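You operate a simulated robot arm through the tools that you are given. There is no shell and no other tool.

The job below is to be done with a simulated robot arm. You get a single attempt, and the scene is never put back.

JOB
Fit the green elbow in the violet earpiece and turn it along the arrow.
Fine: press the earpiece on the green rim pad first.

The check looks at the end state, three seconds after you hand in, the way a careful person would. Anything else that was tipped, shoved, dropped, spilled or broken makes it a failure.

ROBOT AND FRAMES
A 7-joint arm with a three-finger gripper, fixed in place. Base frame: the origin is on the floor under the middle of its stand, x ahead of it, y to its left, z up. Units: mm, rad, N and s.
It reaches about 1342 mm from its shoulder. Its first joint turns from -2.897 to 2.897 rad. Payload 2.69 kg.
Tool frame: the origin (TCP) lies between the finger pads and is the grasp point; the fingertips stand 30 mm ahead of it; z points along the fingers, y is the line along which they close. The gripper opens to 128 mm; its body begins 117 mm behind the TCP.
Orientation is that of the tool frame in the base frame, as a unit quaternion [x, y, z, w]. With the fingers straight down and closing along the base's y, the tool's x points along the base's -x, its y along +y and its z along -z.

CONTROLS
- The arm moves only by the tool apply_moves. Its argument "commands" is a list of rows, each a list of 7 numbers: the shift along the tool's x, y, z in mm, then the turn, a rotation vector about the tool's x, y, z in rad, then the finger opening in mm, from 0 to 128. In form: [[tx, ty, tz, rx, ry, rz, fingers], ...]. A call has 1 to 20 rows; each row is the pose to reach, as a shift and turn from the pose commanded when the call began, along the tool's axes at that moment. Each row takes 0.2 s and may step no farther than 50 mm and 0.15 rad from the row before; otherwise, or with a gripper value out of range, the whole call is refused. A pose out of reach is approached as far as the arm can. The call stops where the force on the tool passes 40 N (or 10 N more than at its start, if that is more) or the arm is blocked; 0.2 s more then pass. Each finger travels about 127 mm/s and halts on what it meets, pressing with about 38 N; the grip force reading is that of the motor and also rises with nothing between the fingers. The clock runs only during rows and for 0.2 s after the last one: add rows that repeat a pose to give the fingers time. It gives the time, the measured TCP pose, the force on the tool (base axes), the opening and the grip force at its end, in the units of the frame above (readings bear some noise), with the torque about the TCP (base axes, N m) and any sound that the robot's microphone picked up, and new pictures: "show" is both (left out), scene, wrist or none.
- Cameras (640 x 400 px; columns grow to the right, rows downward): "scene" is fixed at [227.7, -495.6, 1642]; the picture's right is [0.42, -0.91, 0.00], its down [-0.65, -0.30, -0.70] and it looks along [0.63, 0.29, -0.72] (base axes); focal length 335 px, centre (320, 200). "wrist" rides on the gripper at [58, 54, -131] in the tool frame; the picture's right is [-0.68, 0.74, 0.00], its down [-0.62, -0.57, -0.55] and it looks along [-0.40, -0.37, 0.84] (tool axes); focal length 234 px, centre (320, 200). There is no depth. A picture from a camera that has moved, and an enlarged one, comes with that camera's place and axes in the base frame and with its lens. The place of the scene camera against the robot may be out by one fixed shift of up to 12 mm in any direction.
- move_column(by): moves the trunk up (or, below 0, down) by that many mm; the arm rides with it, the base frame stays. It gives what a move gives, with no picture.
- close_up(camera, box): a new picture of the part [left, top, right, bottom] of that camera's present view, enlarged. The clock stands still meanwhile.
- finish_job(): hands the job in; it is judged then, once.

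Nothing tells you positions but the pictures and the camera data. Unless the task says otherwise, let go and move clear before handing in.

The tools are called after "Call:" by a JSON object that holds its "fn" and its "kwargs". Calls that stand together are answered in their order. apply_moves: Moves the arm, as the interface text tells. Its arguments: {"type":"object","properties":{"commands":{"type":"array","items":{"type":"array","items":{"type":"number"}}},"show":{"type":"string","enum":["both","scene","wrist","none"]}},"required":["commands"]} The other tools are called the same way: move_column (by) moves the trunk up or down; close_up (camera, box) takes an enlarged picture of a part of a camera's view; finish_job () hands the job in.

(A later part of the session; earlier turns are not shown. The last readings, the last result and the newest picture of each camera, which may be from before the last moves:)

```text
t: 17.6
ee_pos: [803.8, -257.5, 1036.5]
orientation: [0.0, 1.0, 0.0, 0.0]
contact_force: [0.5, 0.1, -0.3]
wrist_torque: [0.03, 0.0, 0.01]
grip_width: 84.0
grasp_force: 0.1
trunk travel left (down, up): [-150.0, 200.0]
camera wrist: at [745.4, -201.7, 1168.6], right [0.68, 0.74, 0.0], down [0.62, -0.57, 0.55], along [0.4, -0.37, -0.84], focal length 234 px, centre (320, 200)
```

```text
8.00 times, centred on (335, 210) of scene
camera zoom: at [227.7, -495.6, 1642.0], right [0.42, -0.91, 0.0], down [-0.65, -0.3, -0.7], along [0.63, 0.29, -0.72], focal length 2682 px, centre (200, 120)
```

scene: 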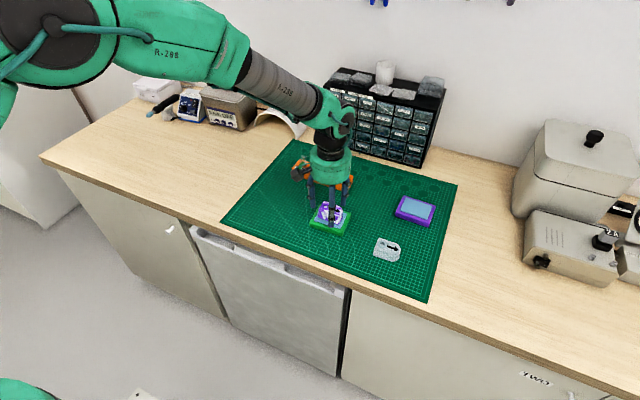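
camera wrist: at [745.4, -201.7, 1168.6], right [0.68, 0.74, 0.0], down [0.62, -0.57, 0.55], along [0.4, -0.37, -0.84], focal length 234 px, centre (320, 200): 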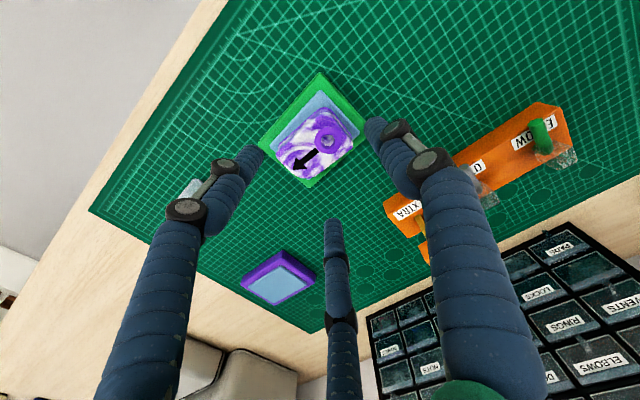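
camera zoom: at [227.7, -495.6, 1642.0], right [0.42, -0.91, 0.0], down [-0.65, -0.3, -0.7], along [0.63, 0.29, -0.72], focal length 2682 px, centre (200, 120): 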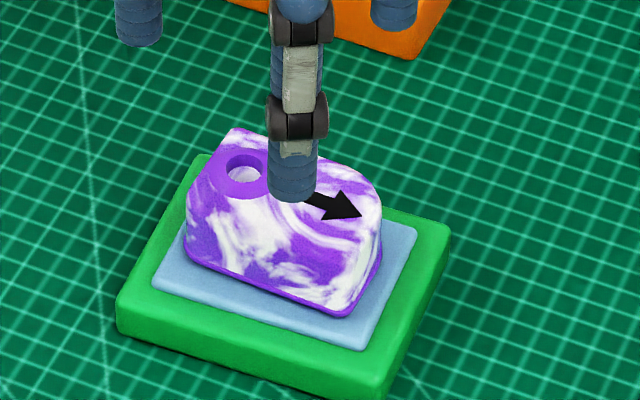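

The hole is at about (802.2, -244.2), its top near z≈960, and the arrow yaw is about 267° (2.7° off -y toward -x). Next I'll move to look at the elbow in the rack.

Call:
{"fn": "apply_moves", "kwargs": {"commands": [[0, 0, -44, 0, 0, 0, 84], [-20, 38, -60, 0, 0, 0, 90], [-40, 76, -60, 0, 0, 0, 100], [-60, 114, -60, 0, 0, 0, 110], [-80, 150, -60, 0, 0, 0, 110], [-96, 182, -60, 0, 0, 0, 110], [-96, 182, -60, 0, 0, 0, 110]]}}

Call:
{"fn": "close_up", "kwargs": {"camera": "wrist", "box": [270, 120, 400, 220]}}

Call:
{"fn": "close_up", "kwargs": {"camera": "wrist", "box": [200, 100, 440, 250]}}

Call:
{"fn": "close_up", "kwargs": {"camera": "scene", "box": [280, 140, 350, 190]}}

```text
t: 19.2
ee_pos: [902.1, -71.5, 1096.0]
orientation: [0.0, 1.0, -0.001, 0.001]
contact_force: [0.4, 0.2, -0.5]
wrist_torque: [-0.05, 0.05, -0.03]
grip_width: 110.2
grasp_force: 0.0
trunk travel left (down, up): [-150.0, 200.0]
camera wrist: at [843.2, -18.3, 1228.9], right [0.68, 0.74, 0.0], down [0.62, -0.57, 0.55], along [0.4, -0.37, -0.84], focal length 234 px, centre (320, 200)
```

scene: 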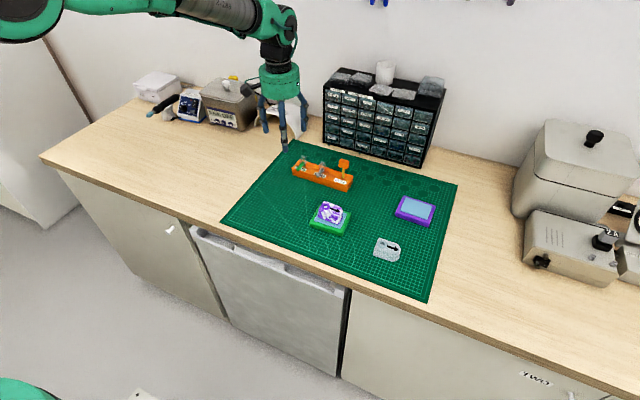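
wrist: 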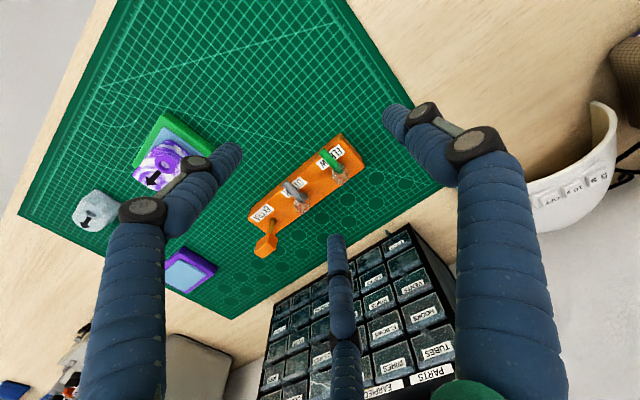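

```text
4.00 times, centred on (335, 170) of wrist
camera zoom: at [843.2, -18.3, 1228.9], right [0.68, 0.74, 0.0], down [0.62, -0.57, 0.55], along [0.4, -0.37, -0.84], focal length 937 px, centre (260, 320)
```

zoom: 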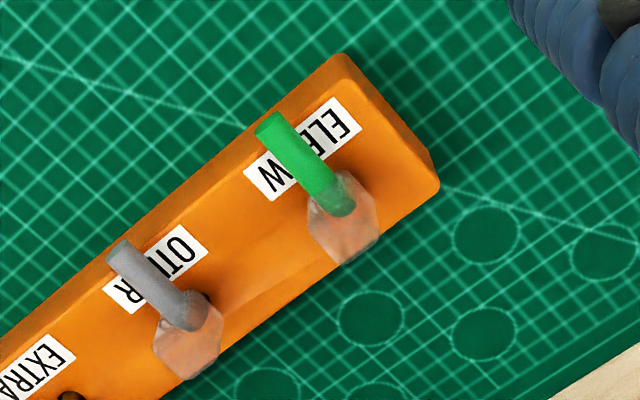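

```text
2.67 times, centred on (320, 175) of wrist
camera zoom: at [843.2, -18.3, 1228.9], right [0.68, 0.74, 0.0], down [0.62, -0.57, 0.55], along [0.4, -0.37, -0.84], focal length 624 px, centre (320, 267)
```

zoom: 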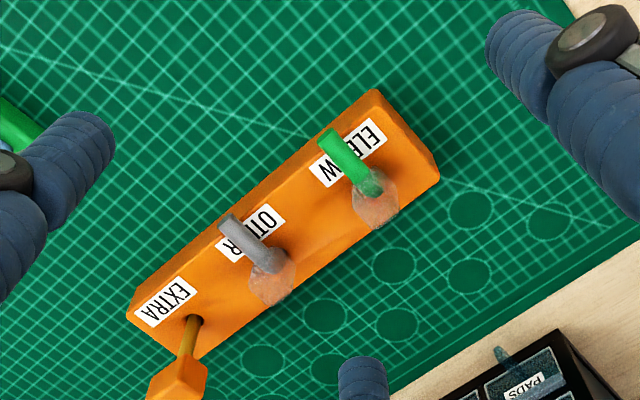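

```text
8.00 times, centred on (315, 165) of scene
camera zoom: at [227.7, -495.6, 1642.0], right [0.42, -0.91, 0.0], down [-0.65, -0.3, -0.7], along [0.63, 0.29, -0.72], focal length 2682 px, centre (360, 480)
```

zoom: 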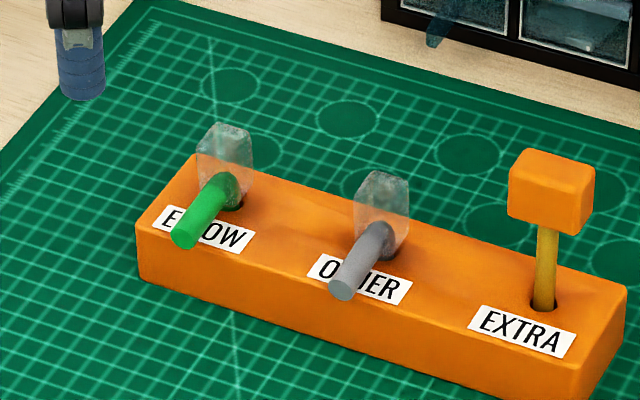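

The elbow's tube points along -x with its clear grip block near (964, -93), top about z≈965. I'll turn the gripper 90° about vertical (so the tube falls between two fingers) while moving above the block, staying high.

Call:
{"fn": "apply_moves", "kwargs": {"commands": [[-5, -2, 0, 0, 0, 0.14, 110], [-10, -4, 0, 0, 0, 0.28, 110], [-15, -6, 0, 0, 0, 0.42, 110], [-20, -8, 0, 0, 0, 0.56, 110], [-26, -9, 0, 0, 0, 0.7, 110], [-32, -11, 5, 0, 0, 0.84, 110], [-38, -13, 10, 0, 0, 0.98, 110], [-44, -15, 15, 0, 0, 1.12, 110], [-50, -17, 20, 0, 0, 1.26, 110], [-56, -19, 28, 0, 0, 1.4, 110], [-60, -21, 36, 0, 0, 1.5, 110], [-62, -21.5, 36, 0, 0, 1.5708, 110], [-62, -21.5, 36, 0, 0, 1.5708, 110]]}}

Call:
{"fn": "close_up", "kwargs": {"camera": "wrist", "box": [240, 80, 400, 200]}}

Call:
{"fn": "close_up", "kwargs": {"camera": "scene", "box": [270, 110, 370, 190]}}

```text
t: 22.0
ee_pos: [962.8, -95.6, 1060.9]
orientation: [0.708, 0.706, -0.001, 0.0]
contact_force: [0.2, -0.1, -0.6]
wrist_torque: [0.01, -0.02, -0.01]
grip_width: 110.0
grasp_force: 0.1
trunk travel left (down, up): [-150.0, 200.0]
camera wrist: at [1016.4, -36.6, 1193.3], right [0.74, -0.68, 0.0], down [-0.57, -0.61, 0.55], along [-0.37, -0.4, -0.84], focal length 234 px, centre (320, 200)
```

scene: 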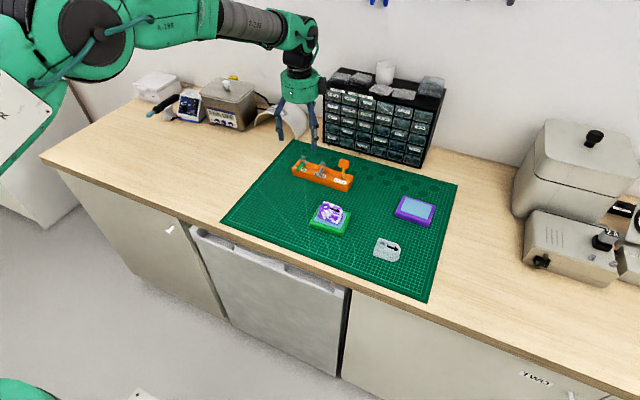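
wrist: 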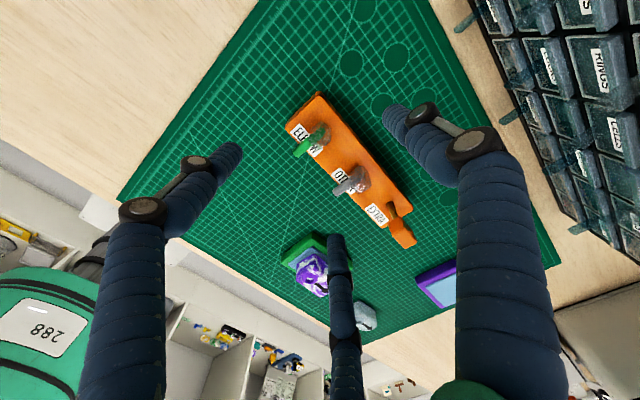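

```text
3.33 times, centred on (320, 140) of wrist
camera zoom: at [1016.4, -36.6, 1193.3], right [0.74, -0.68, 0.0], down [-0.57, -0.61, 0.55], along [-0.37, -0.4, -0.84], focal length 781 px, centre (320, 400)
```

zoom: 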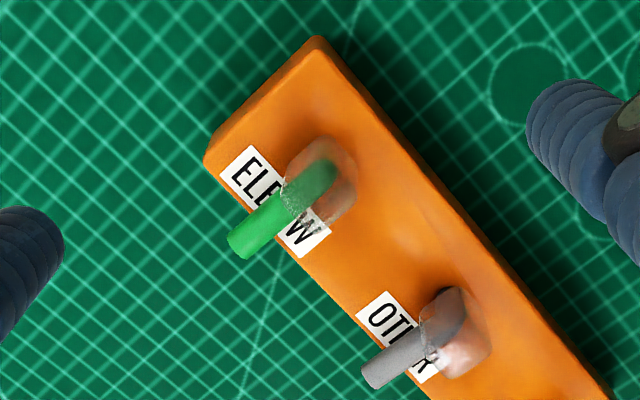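

```text
5.00 times, centred on (320, 150) of scene
camera zoom: at [227.7, -495.6, 1642.0], right [0.42, -0.91, 0.0], down [-0.65, -0.3, -0.7], along [0.63, 0.29, -0.72], focal length 1676 px, centre (320, 450)
```

zoom: 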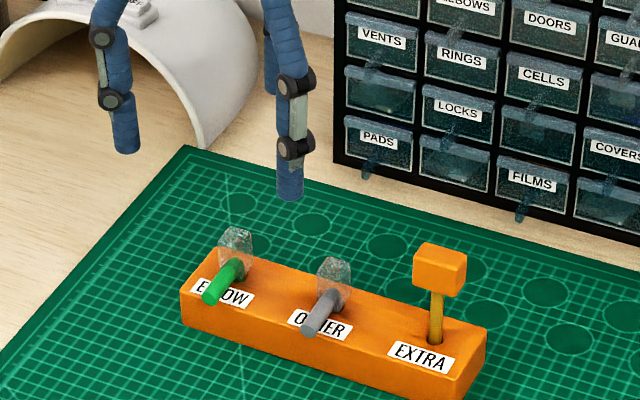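

I now have a second viewpoint. I'll zoom more on the clear block to get its centre and height.

Call:
{"fn": "close_up", "kwargs": {"camera": "wrist", "box": [290, 105, 350, 155]}}

Call:
{"fn": "close_up", "kwargs": {"camera": "scene", "box": [290, 150, 330, 180]}}

```text
8.00 times, centred on (320, 130) of wrist
camera zoom: at [1016.4, -36.6, 1193.3], right [0.74, -0.68, 0.0], down [-0.57, -0.61, 0.55], along [-0.37, -0.4, -0.84], focal length 1873 px, centre (320, 760)
```

zoom: 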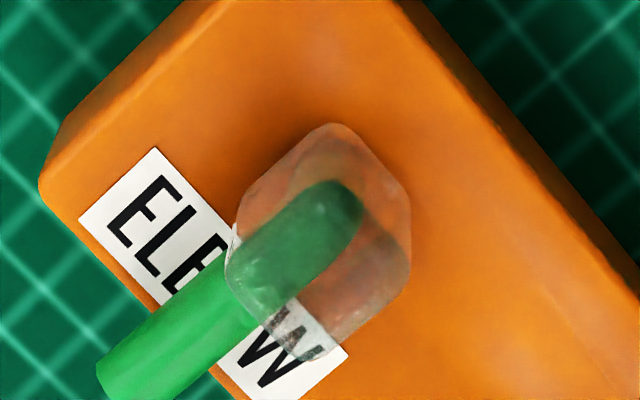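

```text
13.33 times, centred on (310, 165) of scene
camera zoom: at [227.7, -495.6, 1642.0], right [0.42, -0.91, 0.0], down [-0.65, -0.3, -0.7], along [0.63, 0.29, -0.72], focal length 4469 px, centre (453, 667)
```

zoom: 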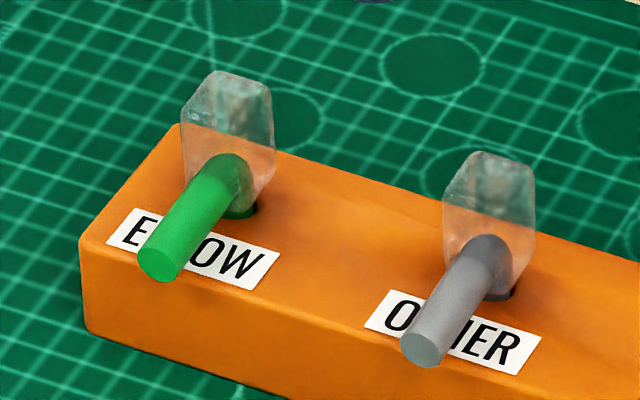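

The block spans x≈956.5–971.7, y≈-85 to -100.7, z≈933–965. I'll descend partway with the fingers at 60 mm, correct the position, then go down over the block.

Call:
{"fn": "apply_moves", "kwargs": {"commands": [[1, 2.5, 10, 0, 0, 0, 90], [2, 5, 30, 0, 0, 0, 70], [2, 5, 40, 0, 0, 0, 60], [2, 5, 40, 0, 0, 0, 60], [2, 5, 40, 0, 0, 0, 60]]}}

Call:
{"fn": "close_up", "kwargs": {"camera": "wrist", "box": [260, 100, 400, 200]}}

Call:
{"fn": "apply_moves", "kwargs": {"commands": [[0, 0, 0, 0, 0, 0, 60]], "show": "none"}}

Call:
{"fn": "apply_moves", "kwargs": {"commands": [[0, 0, 0, 0, 0, 0, 60]], "show": "none"}}

```text
t: 23.2
ee_pos: [967.3, -93.4, 1021.1]
orientation: [0.707, 0.707, 0.0, 0.0]
contact_force: [-0.3, 0.0, 0.6]
wrist_torque: [-0.03, -0.02, 0.0]
grip_width: 60.1
grasp_force: 0.0
trunk travel left (down, up): [-150.0, 200.0]
camera wrist: at [1021.3, -34.4, 1153.1], right [0.74, -0.68, 0.0], down [-0.57, -0.62, 0.55], along [-0.37, -0.4, -0.84], focal length 234 px, centre (320, 200)
```

scene: 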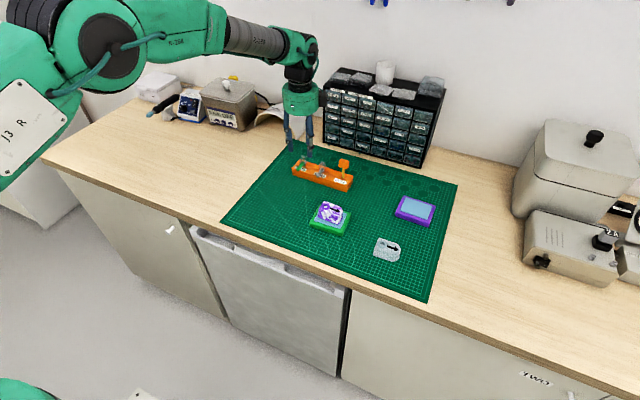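
wrist: 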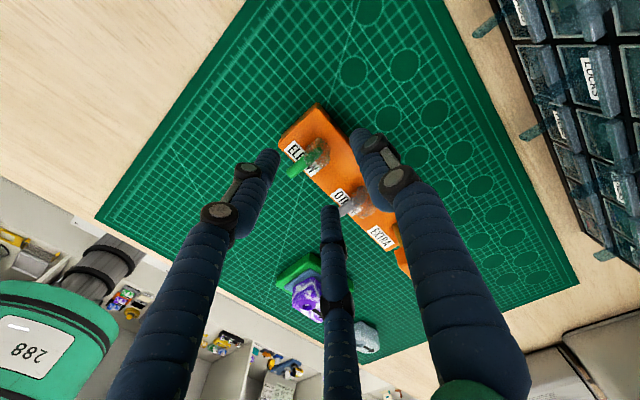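

```text
4.00 times, centred on (330, 150) of wrist
camera zoom: at [1021.3, -34.4, 1153.1], right [0.74, -0.68, 0.0], down [-0.57, -0.62, 0.55], along [-0.37, -0.4, -0.84], focal length 937 px, centre (280, 400)
```

zoom: 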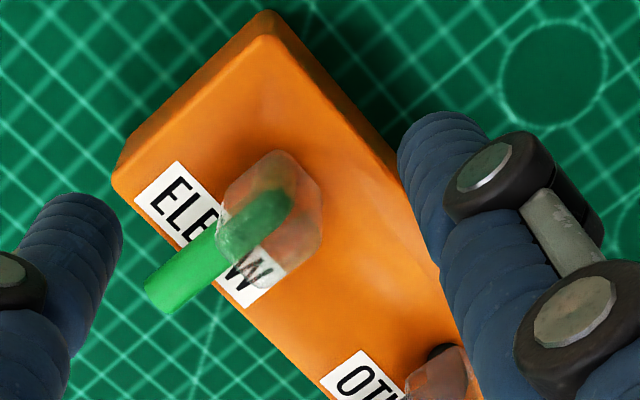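

```text
t: 23.6
ee_pos: [967.4, -93.1, 1020.6]
orientation: [0.707, 0.707, 0.0, 0.0]
contact_force: [0.6, 0.6, -0.1]
wrist_torque: [-0.02, 0.0, 0.02]
grip_width: 60.0
grasp_force: 0.1
trunk travel left (down, up): [-150.0, 200.0]
```

```text
t: 24.0
ee_pos: [968.0, -92.5, 1020.5]
orientation: [0.708, 0.706, 0.0, 0.0]
contact_force: [-0.1, -0.6, 0.1]
wrist_torque: [0.01, 0.0, -0.02]
grip_width: 59.8
grasp_force: 0.0
trunk travel left (down, up): [-150.0, 200.0]
```

The TCP averages (967.5, -93.0, 1020.7). I'll zoom at higher power to check the block centring in the tool frame.

Call:
{"fn": "close_up", "kwargs": {"camera": "wrist", "box": [295, 125, 345, 180]}}

```text
7.27 times, centred on (320, 152) of wrist
camera zoom: at [1021.4, -34.5, 1153.0], right [0.74, -0.68, 0.0], down [-0.57, -0.62, 0.55], along [-0.37, -0.4, -0.84], focal length 1703 px, centre (320, 546)
```

zoom: 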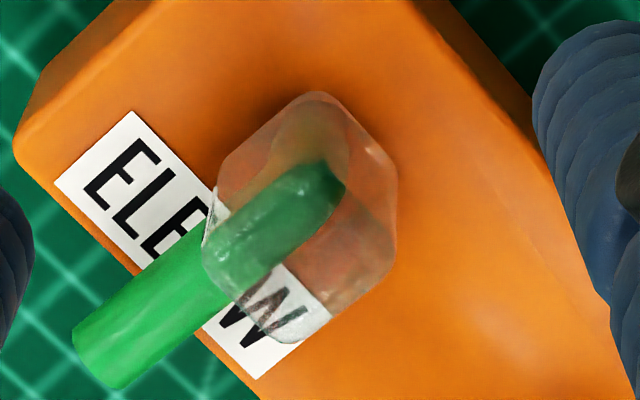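

The block is centred at tool (0, -2.9), so one finger will meet its +x face and the other two its ±y faces straddling the tube. I'll descend around it now.

Call:
{"fn": "apply_moves", "kwargs": {"commands": [[0, 0, 20, 0, 0, 0, 58], [0, 0, 35, 0, 0, 0, 54], [0, 0, 44, 0, 0, 0, 50], [0, 0, 48, 0, 0, 0, 46], [0, 0, 48, 0, 0, 0, 46]]}}

Call:
{"fn": "close_up", "kwargs": {"camera": "wrist", "box": [240, 110, 400, 230]}}

Call:
{"fn": "close_up", "kwargs": {"camera": "scene", "box": [280, 120, 350, 190]}}

```text
t: 25.2
ee_pos: [967.8, -93.7, 973.3]
orientation: [0.707, 0.707, 0.0, 0.0]
contact_force: [0.7, -0.2, 0.0]
wrist_torque: [-0.02, 0.02, 0.0]
grip_width: 46.0
grasp_force: 0.1
trunk travel left (down, up): [-150.0, 200.0]
camera wrist: at [1021.7, -34.6, 1104.9], right [0.74, -0.68, 0.0], down [-0.57, -0.62, 0.55], along [-0.37, -0.4, -0.84], focal length 234 px, centre (320, 200)
```

scene: 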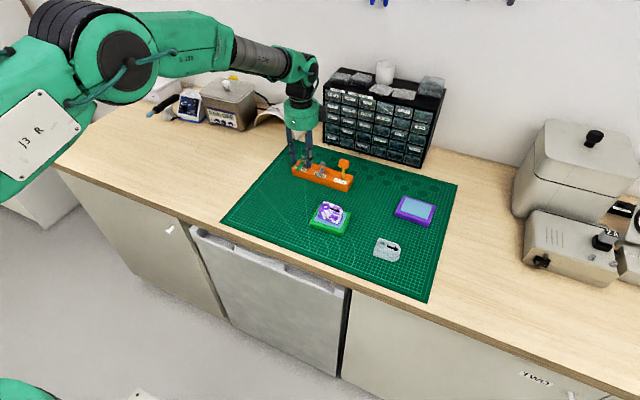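
wrist: 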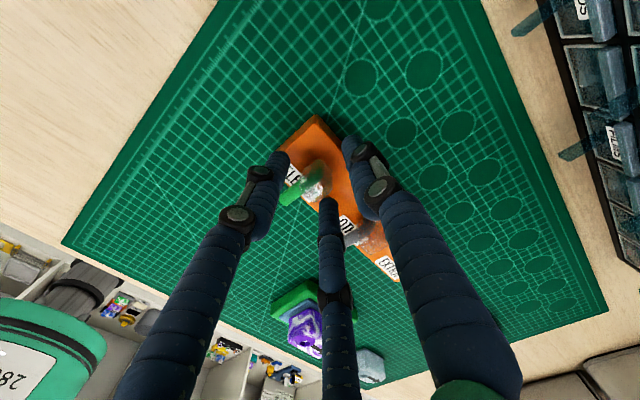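

```text
3.33 times, centred on (320, 170) of wrist
camera zoom: at [1021.7, -34.6, 1104.9], right [0.74, -0.68, 0.0], down [-0.57, -0.62, 0.55], along [-0.37, -0.4, -0.84], focal length 781 px, centre (320, 300)
```

zoom: 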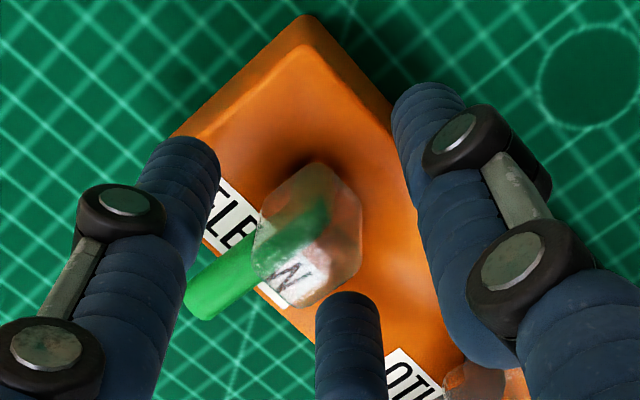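

```text
5.71 times, centred on (315, 155) of scene
camera zoom: at [227.7, -495.6, 1642.0], right [0.42, -0.91, 0.0], down [-0.65, -0.3, -0.7], along [0.63, 0.29, -0.72], focal length 1915 px, centre (349, 457)
```

zoom: 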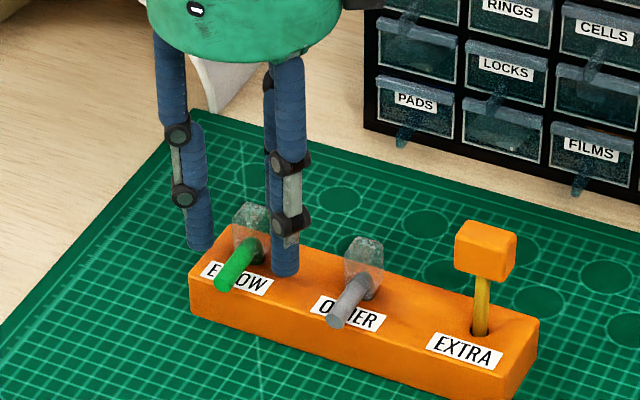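

The fingers straddle the block with good clearance. I'll close slowly and check before tightening.

Call:
{"fn": "apply_moves", "kwargs": {"commands": [[0, 0, 0, 0, 0, 0, 38], [0, 0, 0, 0, 0, 0, 32], [0, 0, 0, 0, 0, 0, 28], [0, 0, 0, 0, 0, 0, 25], [0, 0, 0, 0, 0, 0, 23], [0, 0, 0, 0, 0, 0, 21], [0, 0, 0, 0, 0, 0, 20]], "show": "wrist"}}

Call:
{"fn": "close_up", "kwargs": {"camera": "wrist", "box": [270, 130, 380, 210]}}

Call:
{"fn": "close_up", "kwargs": {"camera": "scene", "box": [280, 140, 350, 190]}}

```text
t: 26.8
ee_pos: [967.2, -93.5, 973.3]
orientation: [0.707, 0.707, 0.0, 0.0]
contact_force: [-1.0, -0.1, 0.6]
wrist_torque: [0.02, 0.02, -0.01]
grip_width: 22.7
grasp_force: 1.9
trunk travel left (down, up): [-150.0, 200.0]
camera wrist: at [1021.6, -34.6, 1105.0], right [0.74, -0.68, 0.0], down [-0.57, -0.62, 0.55], along [-0.37, -0.4, -0.84], focal length 234 px, centre (320, 200)
```

wrist: 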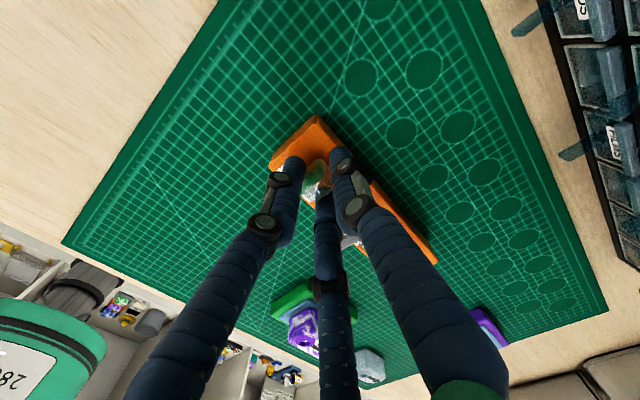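

```text
5.00 times, centred on (325, 170) of wrist
camera zoom: at [1021.6, -34.6, 1105.0], right [0.74, -0.68, 0.0], down [-0.57, -0.62, 0.55], along [-0.37, -0.4, -0.84], focal length 1171 px, centre (295, 350)
```

zoom: 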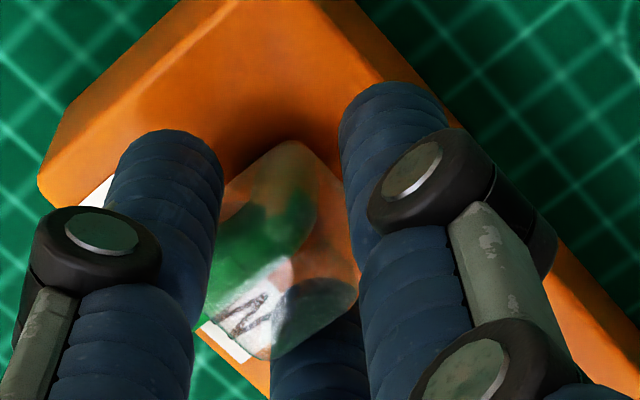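

```text
8.00 times, centred on (315, 165) of scene
camera zoom: at [227.7, -495.6, 1642.0], right [0.42, -0.91, 0.0], down [-0.65, -0.3, -0.7], along [0.63, 0.29, -0.72], focal length 2682 px, centre (360, 480)
```

zoom: 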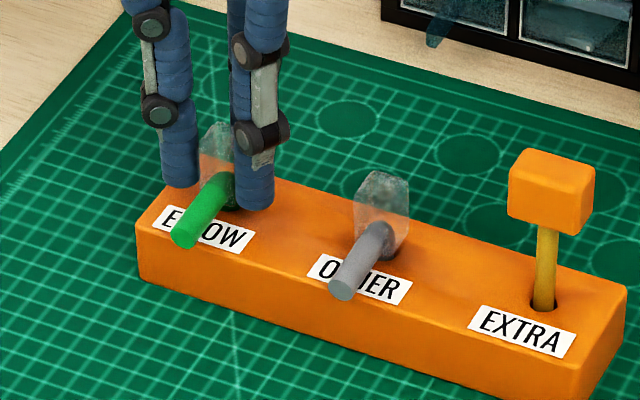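

Two fingers now touch the ±y faces and the elbow hasn't shifted. I'll continue closing so the third finger reaches the +x face.

Call:
{"fn": "apply_moves", "kwargs": {"commands": [[0, 0, 0, 0, 0, 0, 18], [0, 0, 0, 0, 0, 0, 16], [0, 0, 0, 0, 0, 0, 14], [0, 0, 0, 0, 0, 0, 12], [0, 0, 0, 0, 0, 0, 12]], "show": "none"}}

Call:
{"fn": "close_up", "kwargs": {"camera": "wrist", "box": [270, 130, 380, 210]}}

Call:
{"fn": "close_up", "kwargs": {"camera": "scene", "box": [280, 140, 350, 190]}}

```text
t: 28.0
ee_pos: [967.8, -92.0, 973.3]
orientation: [0.707, 0.707, 0.0, 0.0]
contact_force: [-0.7, -0.3, 0.2]
wrist_torque: [0.01, -0.05, -0.03]
grip_width: 21.9
grasp_force: 6.9
trunk travel left (down, up): [-150.0, 200.0]
```

```text
5.00 times, centred on (325, 170) of wrist
camera zoom: at [1021.6, -34.6, 1105.0], right [0.74, -0.68, 0.0], down [-0.57, -0.62, 0.55], along [-0.37, -0.4, -0.84], focal length 1171 px, centre (295, 350)
```

zoom: 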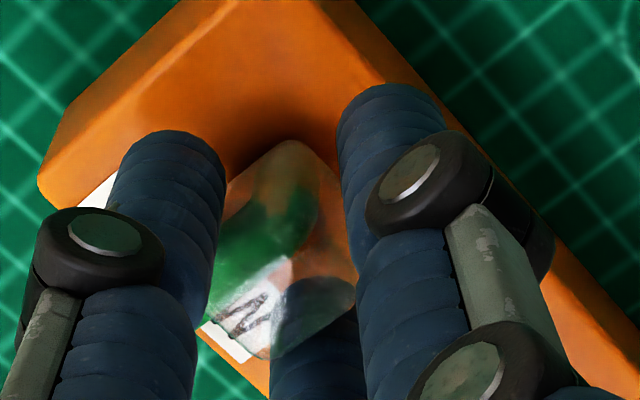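

```text
8.00 times, centred on (315, 165) of scene
camera zoom: at [227.7, -495.6, 1642.0], right [0.42, -0.91, 0.0], down [-0.65, -0.3, -0.7], along [0.63, 0.29, -0.72], focal length 2682 px, centre (360, 480)
```

zoom: 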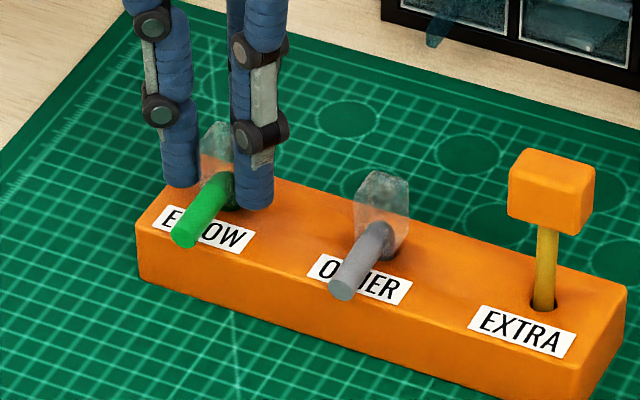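

The fingers are coupled, so the third one can't reach the +x face with this offset. I'll open a little, shift 4.6 mm toward -x so all three meet the block together, and re-close.

Call:
{"fn": "apply_moves", "kwargs": {"commands": [[0, 0, 0, 0, 0, 0, 26], [0, 0, 0, 0, 0, 0, 36], [0, -2.3, 0, 0, 0, 0, 36], [0, -4.6, 0, 0, 0, 0, 36], [0, -4.6, 0, 0, 0, 0, 36], [0, -4.6, 0, 0, 0, 0, 30], [0, -4.6, 0, 0, 0, 0, 26], [0, -4.6, 0, 0, 0, 0, 23], [0, -4.6, 0, 0, 0, 0, 21], [0, -4.6, 0, 0, 0, 0, 20]], "show": "none"}}

Call:
{"fn": "close_up", "kwargs": {"camera": "wrist", "box": [270, 130, 380, 210]}}

Call:
{"fn": "close_up", "kwargs": {"camera": "scene", "box": [280, 140, 350, 190]}}

```text
t: 30.2
ee_pos: [963.8, -93.5, 973.3]
orientation: [0.707, 0.707, 0.0, -0.001]
contact_force: [-0.1, -0.1, -0.4]
wrist_torque: [-0.02, -0.04, 0.0]
grip_width: 21.5
grasp_force: 27.8
trunk travel left (down, up): [-150.0, 200.0]
```

```text
5.00 times, centred on (325, 170) of wrist
camera zoom: at [1016.6, -34.5, 1105.2], right [0.74, -0.68, 0.0], down [-0.57, -0.62, 0.55], along [-0.37, -0.4, -0.84], focal length 1171 px, centre (295, 350)
```

zoom: 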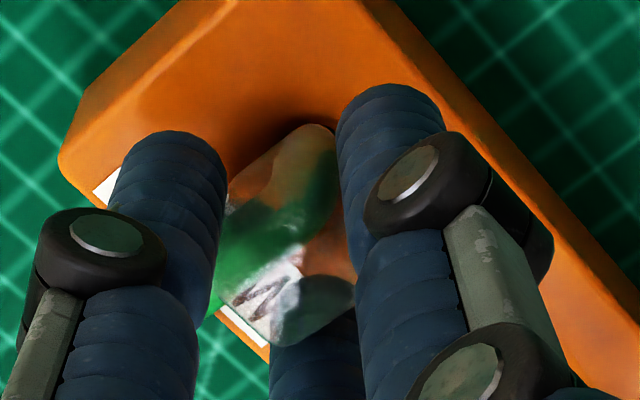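

```text
8.00 times, centred on (315, 165) of scene
camera zoom: at [227.7, -495.6, 1642.0], right [0.42, -0.91, 0.0], down [-0.65, -0.3, -0.7], along [0.63, 0.29, -0.72], focal length 2682 px, centre (360, 480)
```

zoom: 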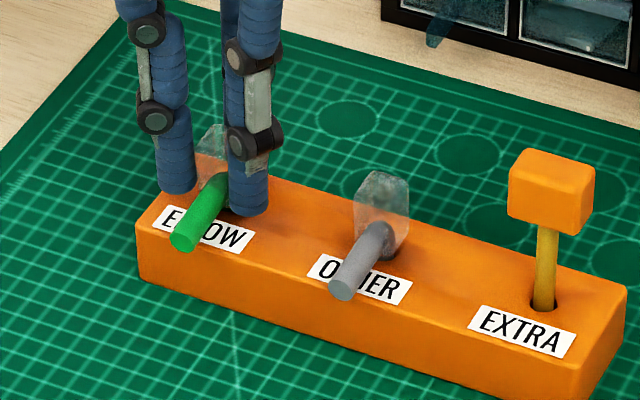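

All three fingers now hold the block (27.8 N) and the rack hasn't moved. I'll tighten and lift straight up slowly.

Call:
{"fn": "apply_moves", "kwargs": {"commands": [[0, 0, 0, 0, 0, 0, 16], [0, 0, 0, 0, 0, 0, 12], [0, 0, -2, 0, 0, 0, 12], [0, 0, -5, 0, 0, 0, 12], [0, 0, -10, 0, 0, 0, 12], [0, 0, -15, 0, 0, 0, 12], [0, 0, -15, 0, 0, 0, 12]]}}

Call:
{"fn": "close_up", "kwargs": {"camera": "wrist", "box": [270, 130, 380, 210]}}

Call:
{"fn": "close_up", "kwargs": {"camera": "scene", "box": [280, 140, 350, 190]}}

```text
t: 31.8
ee_pos: [963.2, -93.9, 988.1]
orientation: [0.707, 0.707, 0.0, 0.0]
contact_force: [0.9, 0.5, -0.2]
wrist_torque: [-0.02, 0.01, 0.01]
grip_width: 20.6
grasp_force: 38.4
trunk travel left (down, up): [-150.0, 200.0]
camera wrist: at [1016.6, -34.3, 1120.2], right [0.74, -0.68, 0.0], down [-0.57, -0.62, 0.55], along [-0.37, -0.4, -0.84], focal length 234 px, centre (320, 200)
```

scene: 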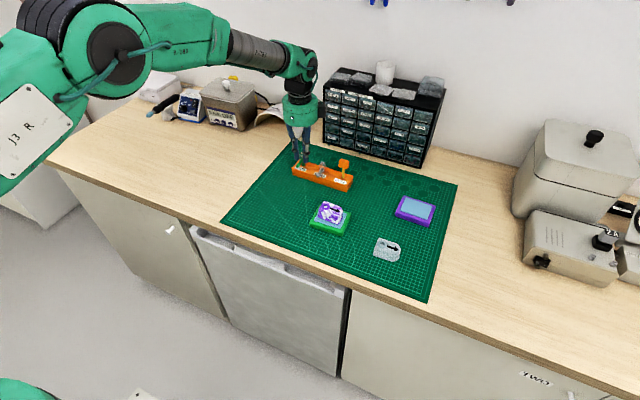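
wrist: 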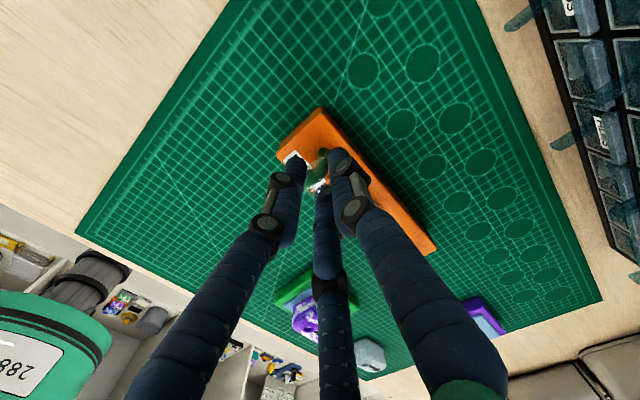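

```text
5.00 times, centred on (325, 170) of wrist
camera zoom: at [1016.6, -34.3, 1120.2], right [0.74, -0.68, 0.0], down [-0.57, -0.62, 0.55], along [-0.37, -0.4, -0.84], focal length 1171 px, centre (295, 350)
```

zoom: 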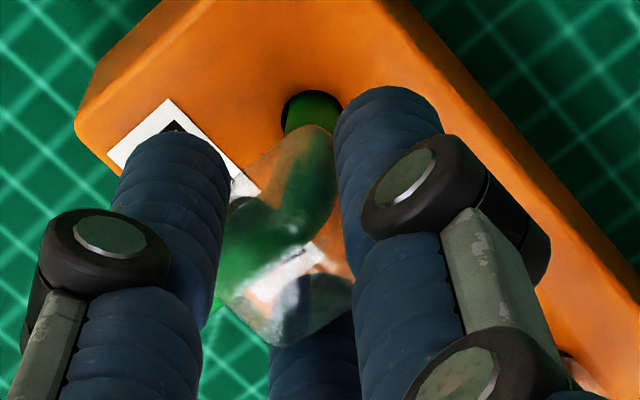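

```text
8.00 times, centred on (315, 165) of scene
camera zoom: at [227.7, -495.6, 1642.0], right [0.42, -0.91, 0.0], down [-0.65, -0.3, -0.7], along [0.63, 0.29, -0.72], focal length 2682 px, centre (360, 480)
```

zoom: 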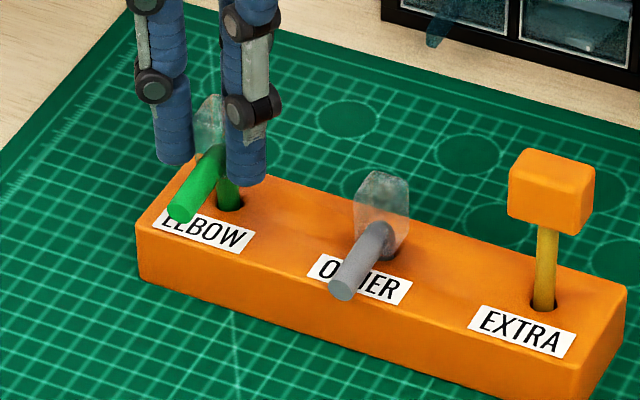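

The elbow lifts with the gripper and its green stem is visible coming out of the hole. I'll continue straight up until well clear.

Call:
{"fn": "apply_moves", "kwargs": {"commands": [[0, 0, -15, 0, 0, 0, 12], [0, 0, -30, 0, 0, 0, 12], [0, 0, -50, 0, 0, 0, 12], [0, 0, -70, 0, 0, 0, 12], [0, 0, -70, 0, 0, 0, 12]]}}

Call:
{"fn": "close_up", "kwargs": {"camera": "wrist", "box": [270, 130, 380, 210]}}

Call:
{"fn": "close_up", "kwargs": {"camera": "scene", "box": [275, 110, 345, 180]}}

```text
t: 33.0
ee_pos: [963.2, -92.8, 1058.8]
orientation: [0.707, 0.707, 0.0, 0.0]
contact_force: [-0.2, -0.4, 0.4]
wrist_torque: [-0.02, -0.05, 0.0]
grip_width: 20.4
grasp_force: 38.4
trunk travel left (down, up): [-150.0, 200.0]
camera wrist: at [1016.4, -34.0, 1190.4], right [0.74, -0.68, 0.0], down [-0.57, -0.62, 0.55], along [-0.37, -0.4, -0.84], focal length 234 px, centre (320, 200)
```

scene: 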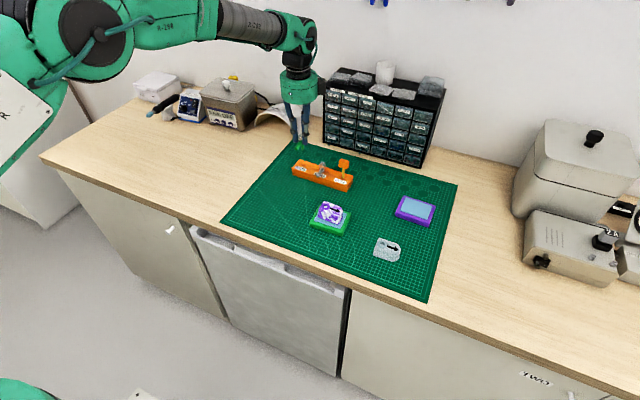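
wrist: 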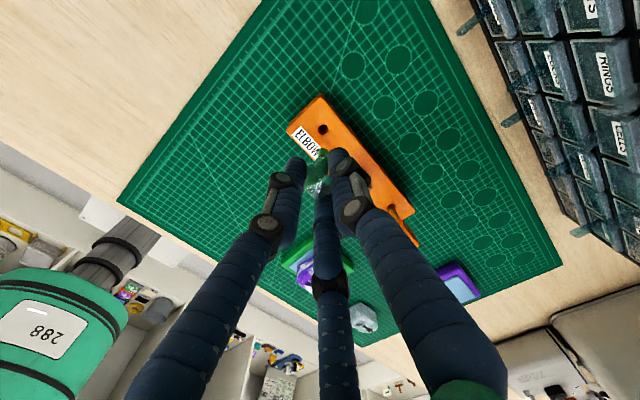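

```text
5.00 times, centred on (325, 170) of wrist
camera zoom: at [1016.4, -34.0, 1190.4], right [0.74, -0.68, 0.0], down [-0.57, -0.62, 0.55], along [-0.37, -0.4, -0.84], focal length 1171 px, centre (295, 350)
```

zoom: 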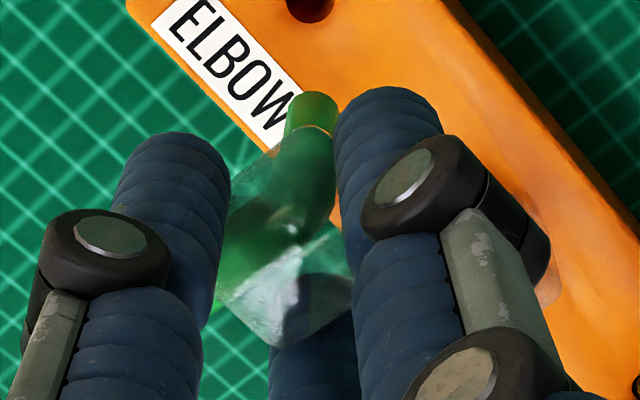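

```text
5.71 times, centred on (310, 145) of scene
camera zoom: at [227.7, -495.6, 1642.0], right [0.42, -0.91, 0.0], down [-0.65, -0.3, -0.7], along [0.63, 0.29, -0.72], focal length 1915 px, centre (377, 514)
```

zoom: 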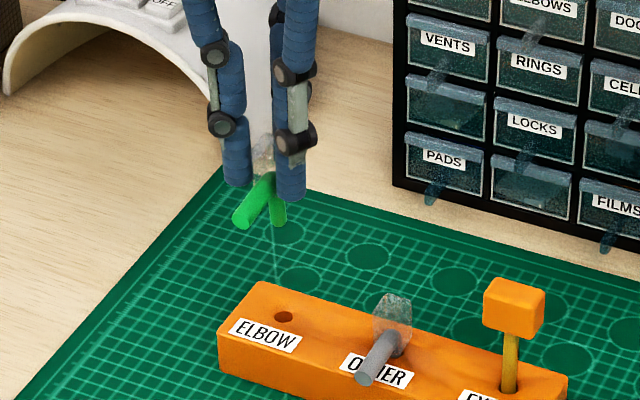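

The elbow is firmly held, with a stem reaching about 21 mm below the block. I need the stem's axis in the tool frame, so I'll zoom on the stem end and on the rack hole it came from.

Call:
{"fn": "close_up", "kwargs": {"camera": "wrist", "box": [300, 135, 350, 175]}}

Call:
{"fn": "close_up", "kwargs": {"camera": "wrist", "box": [295, 110, 350, 150]}}

Call:
{"fn": "close_up", "kwargs": {"camera": "scene", "box": [285, 125, 325, 155]}}

```text
10.00 times, centred on (325, 155) of wrist
camera zoom: at [1016.4, -34.0, 1190.4], right [0.74, -0.68, 0.0], down [-0.57, -0.62, 0.55], along [-0.37, -0.4, -0.84], focal length 2342 px, centre (270, 650)
```

zoom: 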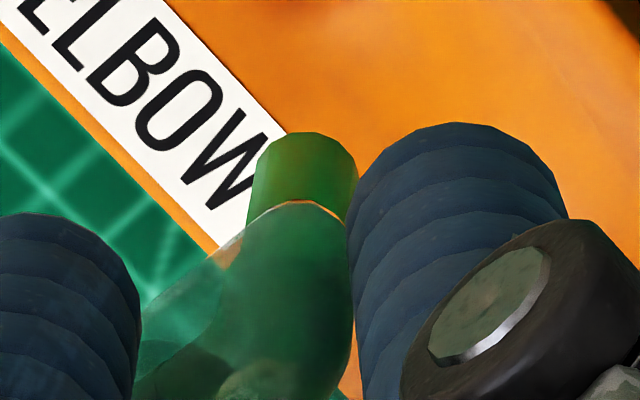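

```text
10.00 times, centred on (322, 130) of wrist
camera zoom: at [1016.4, -34.0, 1190.4], right [0.74, -0.68, 0.0], down [-0.57, -0.62, 0.55], along [-0.37, -0.4, -0.84], focal length 2342 px, centre (295, 900)
```

zoom: 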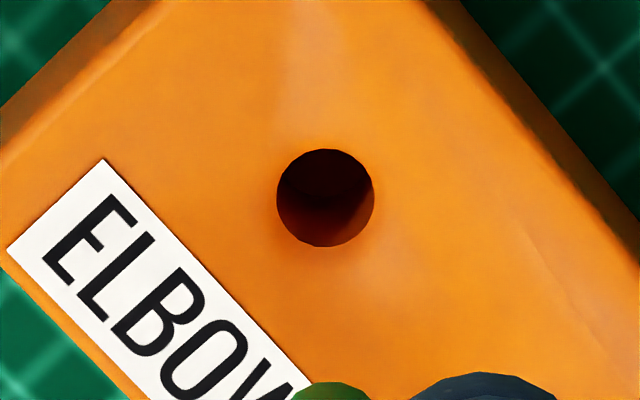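

```text
13.33 times, centred on (305, 140) of scene
camera zoom: at [227.7, -495.6, 1642.0], right [0.42, -0.91, 0.0], down [-0.65, -0.3, -0.7], along [0.63, 0.29, -0.72], focal length 4469 px, centre (520, 1000)
```

zoom: 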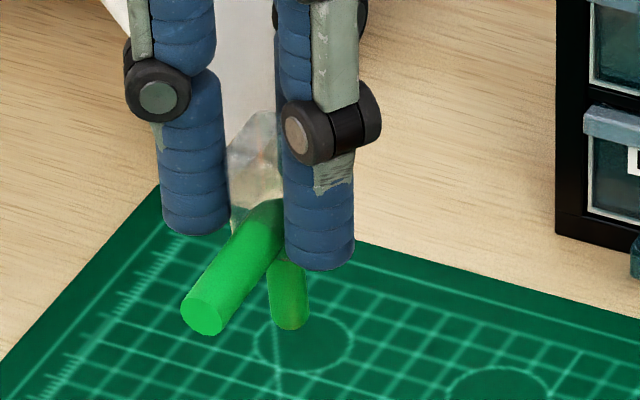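

The stem's axis is about tool (0.4, 4.5), roughly 9 mm thick, with its end about 61 mm below the TCP. I'll carry it over to the earpiece and hover the stem above the hole for alignment.

Call:
{"fn": "apply_moves", "kwargs": {"commands": [[0, 0, -20, 0, 0, 0, 12], [-20, -30, -25, 0, 0, 0, 12], [-50, -65, -25, 0, 0, 0, 12], [-82, -98, -25, 0, 0, 0, 12], [-115, -130, -25, 0, 0, 0, 12], [-140, -155, -20, 0, 0, 0, 12], [-151.4, -165.6, -10, 0, 0, 0, 12], [-151.4, -165.6, 10, 0, 0, 0, 12], [-151.4, -165.6, 10, 0, 0, 0, 12]]}}

Call:
{"fn": "close_up", "kwargs": {"camera": "wrist", "box": [260, 100, 380, 190]}}

Call:
{"fn": "close_up", "kwargs": {"camera": "scene", "box": [300, 170, 370, 230]}}

```text
t: 35.0
ee_pos: [798.6, -245.5, 1048.4]
orientation: [0.708, 0.707, -0.001, 0.0]
contact_force: [-0.3, -0.5, -1.0]
wrist_torque: [0.0, 0.02, 0.0]
grip_width: 18.4
grasp_force: 37.9
trunk travel left (down, up): [-150.0, 200.0]
camera wrist: at [851.2, -186.0, 1180.7], right [0.74, -0.68, 0.0], down [-0.57, -0.62, 0.55], along [-0.37, -0.4, -0.84], focal length 234 px, centre (320, 200)
```

scene: 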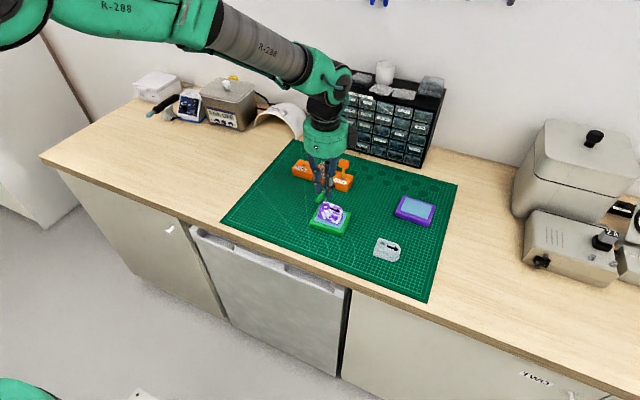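
wrist: 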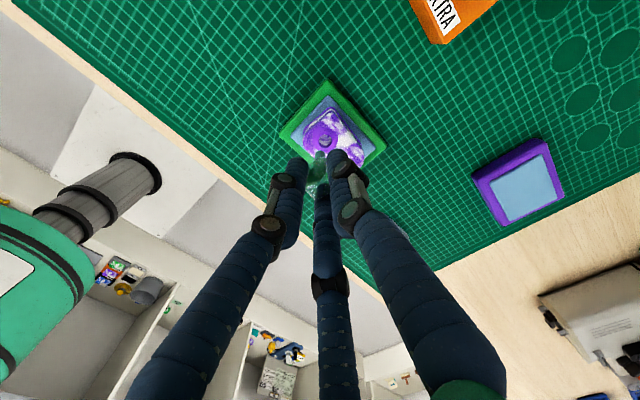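

```text
4.44 times, centred on (320, 145) of wrist
camera zoom: at [851.2, -186.0, 1180.7], right [0.74, -0.68, 0.0], down [-0.57, -0.62, 0.55], along [-0.37, -0.4, -0.84], focal length 1041 px, centre (320, 444)
```

zoom: 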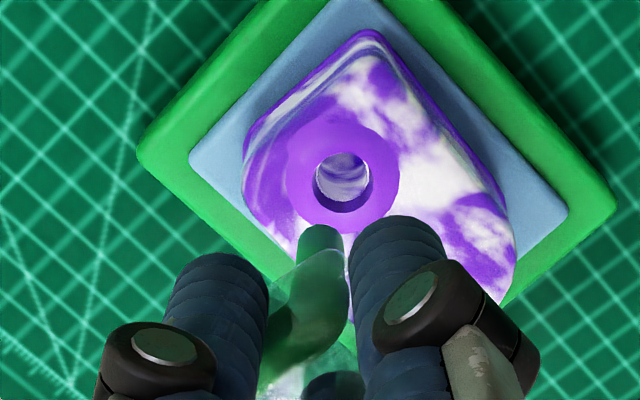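

```text
6.67 times, centred on (335, 200) of scene
camera zoom: at [227.7, -495.6, 1642.0], right [0.42, -0.91, 0.0], down [-0.65, -0.3, -0.7], along [0.63, 0.29, -0.72], focal length 2235 px, centre (220, 200)
```

zoom: 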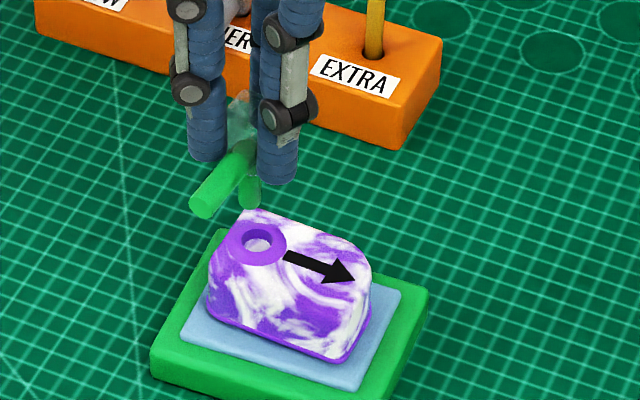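

The grip width fell from 20.4 to 18.4 mm, so the block may be settling in the fingers. I'll look at the same crop as before to compare.

Call:
{"fn": "close_up", "kwargs": {"camera": "wrist", "box": [270, 130, 380, 210]}}

Call:
{"fn": "close_up", "kwargs": {"camera": "wrist", "box": [300, 135, 350, 175]}}

Call:
{"fn": "close_up", "kwargs": {"camera": "scene", "box": [310, 175, 350, 205]}}

Call:
{"fn": "apply_moves", "kwargs": {"commands": [[0, 0, 0, 0, 0, 0, 12], [0, 0, 0, 0, 0, 0, 12]], "show": "none"}}

```text
5.00 times, centred on (325, 170) of wrist
camera zoom: at [851.2, -186.0, 1180.7], right [0.74, -0.68, 0.0], down [-0.57, -0.62, 0.55], along [-0.37, -0.4, -0.84], focal length 1171 px, centre (295, 350)
```

zoom: 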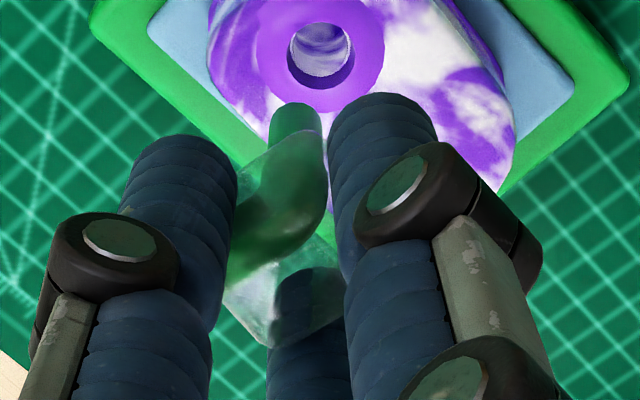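

```text
10.00 times, centred on (325, 155) of wrist
camera zoom: at [851.2, -186.0, 1180.7], right [0.74, -0.68, 0.0], down [-0.57, -0.62, 0.55], along [-0.37, -0.4, -0.84], focal length 2342 px, centre (270, 650)
```

zoom: 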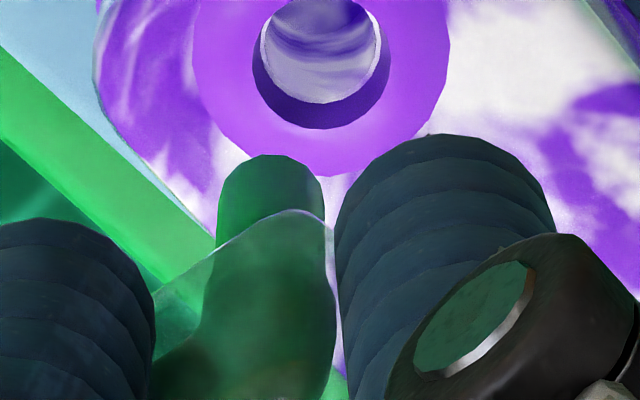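

```text
13.33 times, centred on (330, 190) of scene
camera zoom: at [227.7, -495.6, 1642.0], right [0.42, -0.91, 0.0], down [-0.65, -0.3, -0.7], along [0.63, 0.29, -0.72], focal length 4469 px, centre (187, 333)
```

zoom: 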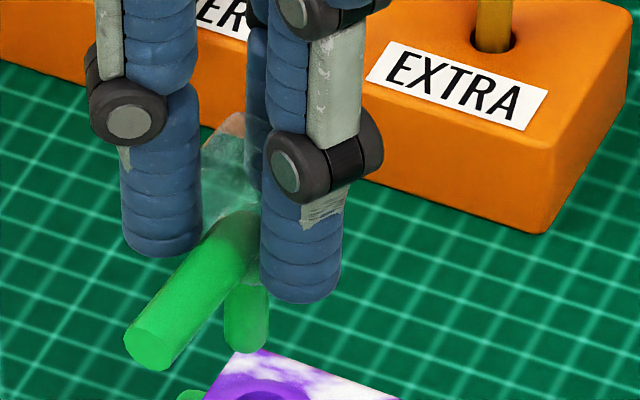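

```text
t: 35.6
ee_pos: [798.4, -245.5, 1048.8]
orientation: [0.707, 0.707, 0.0, 0.0]
contact_force: [0.0, -0.3, -0.2]
wrist_torque: [-0.02, -0.03, 0.0]
grip_width: 20.6
grasp_force: 6.1
trunk travel left (down, up): [-150.0, 200.0]
```

The elbow seems to have slid a few millimetres toward -x in the grip and the grip force just changed. The clock stands still between moves, so I'll look again before moving anything.

Call:
{"fn": "close_up", "kwargs": {"camera": "wrist", "box": [270, 130, 380, 210]}}

Call:
{"fn": "close_up", "kwargs": {"camera": "scene", "box": [310, 175, 350, 205]}}

Call:
{"fn": "close_up", "kwargs": {"camera": "scene", "box": [300, 110, 360, 220]}}

```text
5.00 times, centred on (325, 170) of wrist
camera zoom: at [851.0, -185.9, 1180.9], right [0.74, -0.68, 0.0], down [-0.57, -0.62, 0.55], along [-0.37, -0.4, -0.84], focal length 1171 px, centre (295, 350)
```

zoom: 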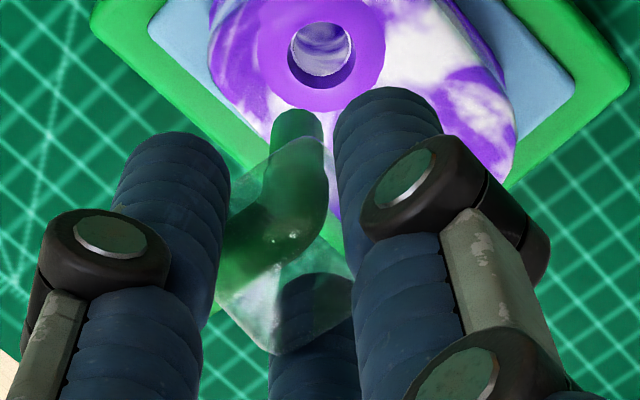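

```text
13.33 times, centred on (330, 190) of scene
camera zoom: at [227.7, -495.6, 1642.0], right [0.42, -0.91, 0.0], down [-0.65, -0.3, -0.7], along [0.63, 0.29, -0.72], focal length 4469 px, centre (187, 333)
```

zoom: 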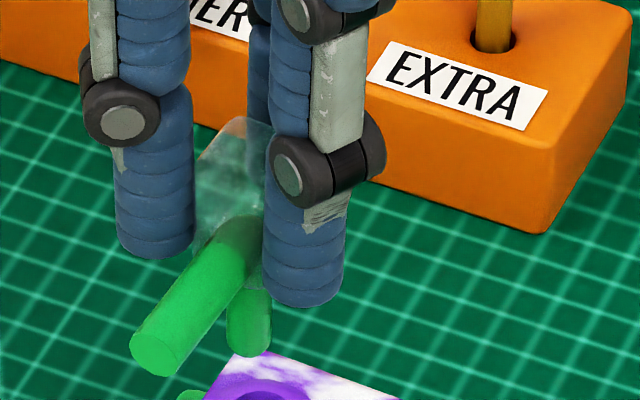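

```text
3.64 times, centred on (330, 165) of scene
camera zoom: at [227.7, -495.6, 1642.0], right [0.42, -0.91, 0.0], down [-0.65, -0.3, -0.7], along [0.63, 0.29, -0.72], focal length 1219 px, centre (284, 327)
```

zoom: 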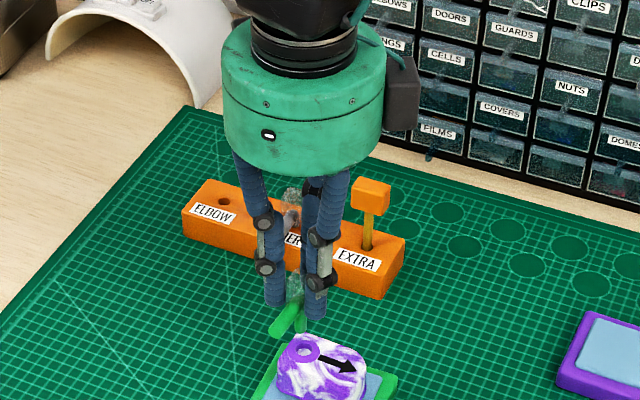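

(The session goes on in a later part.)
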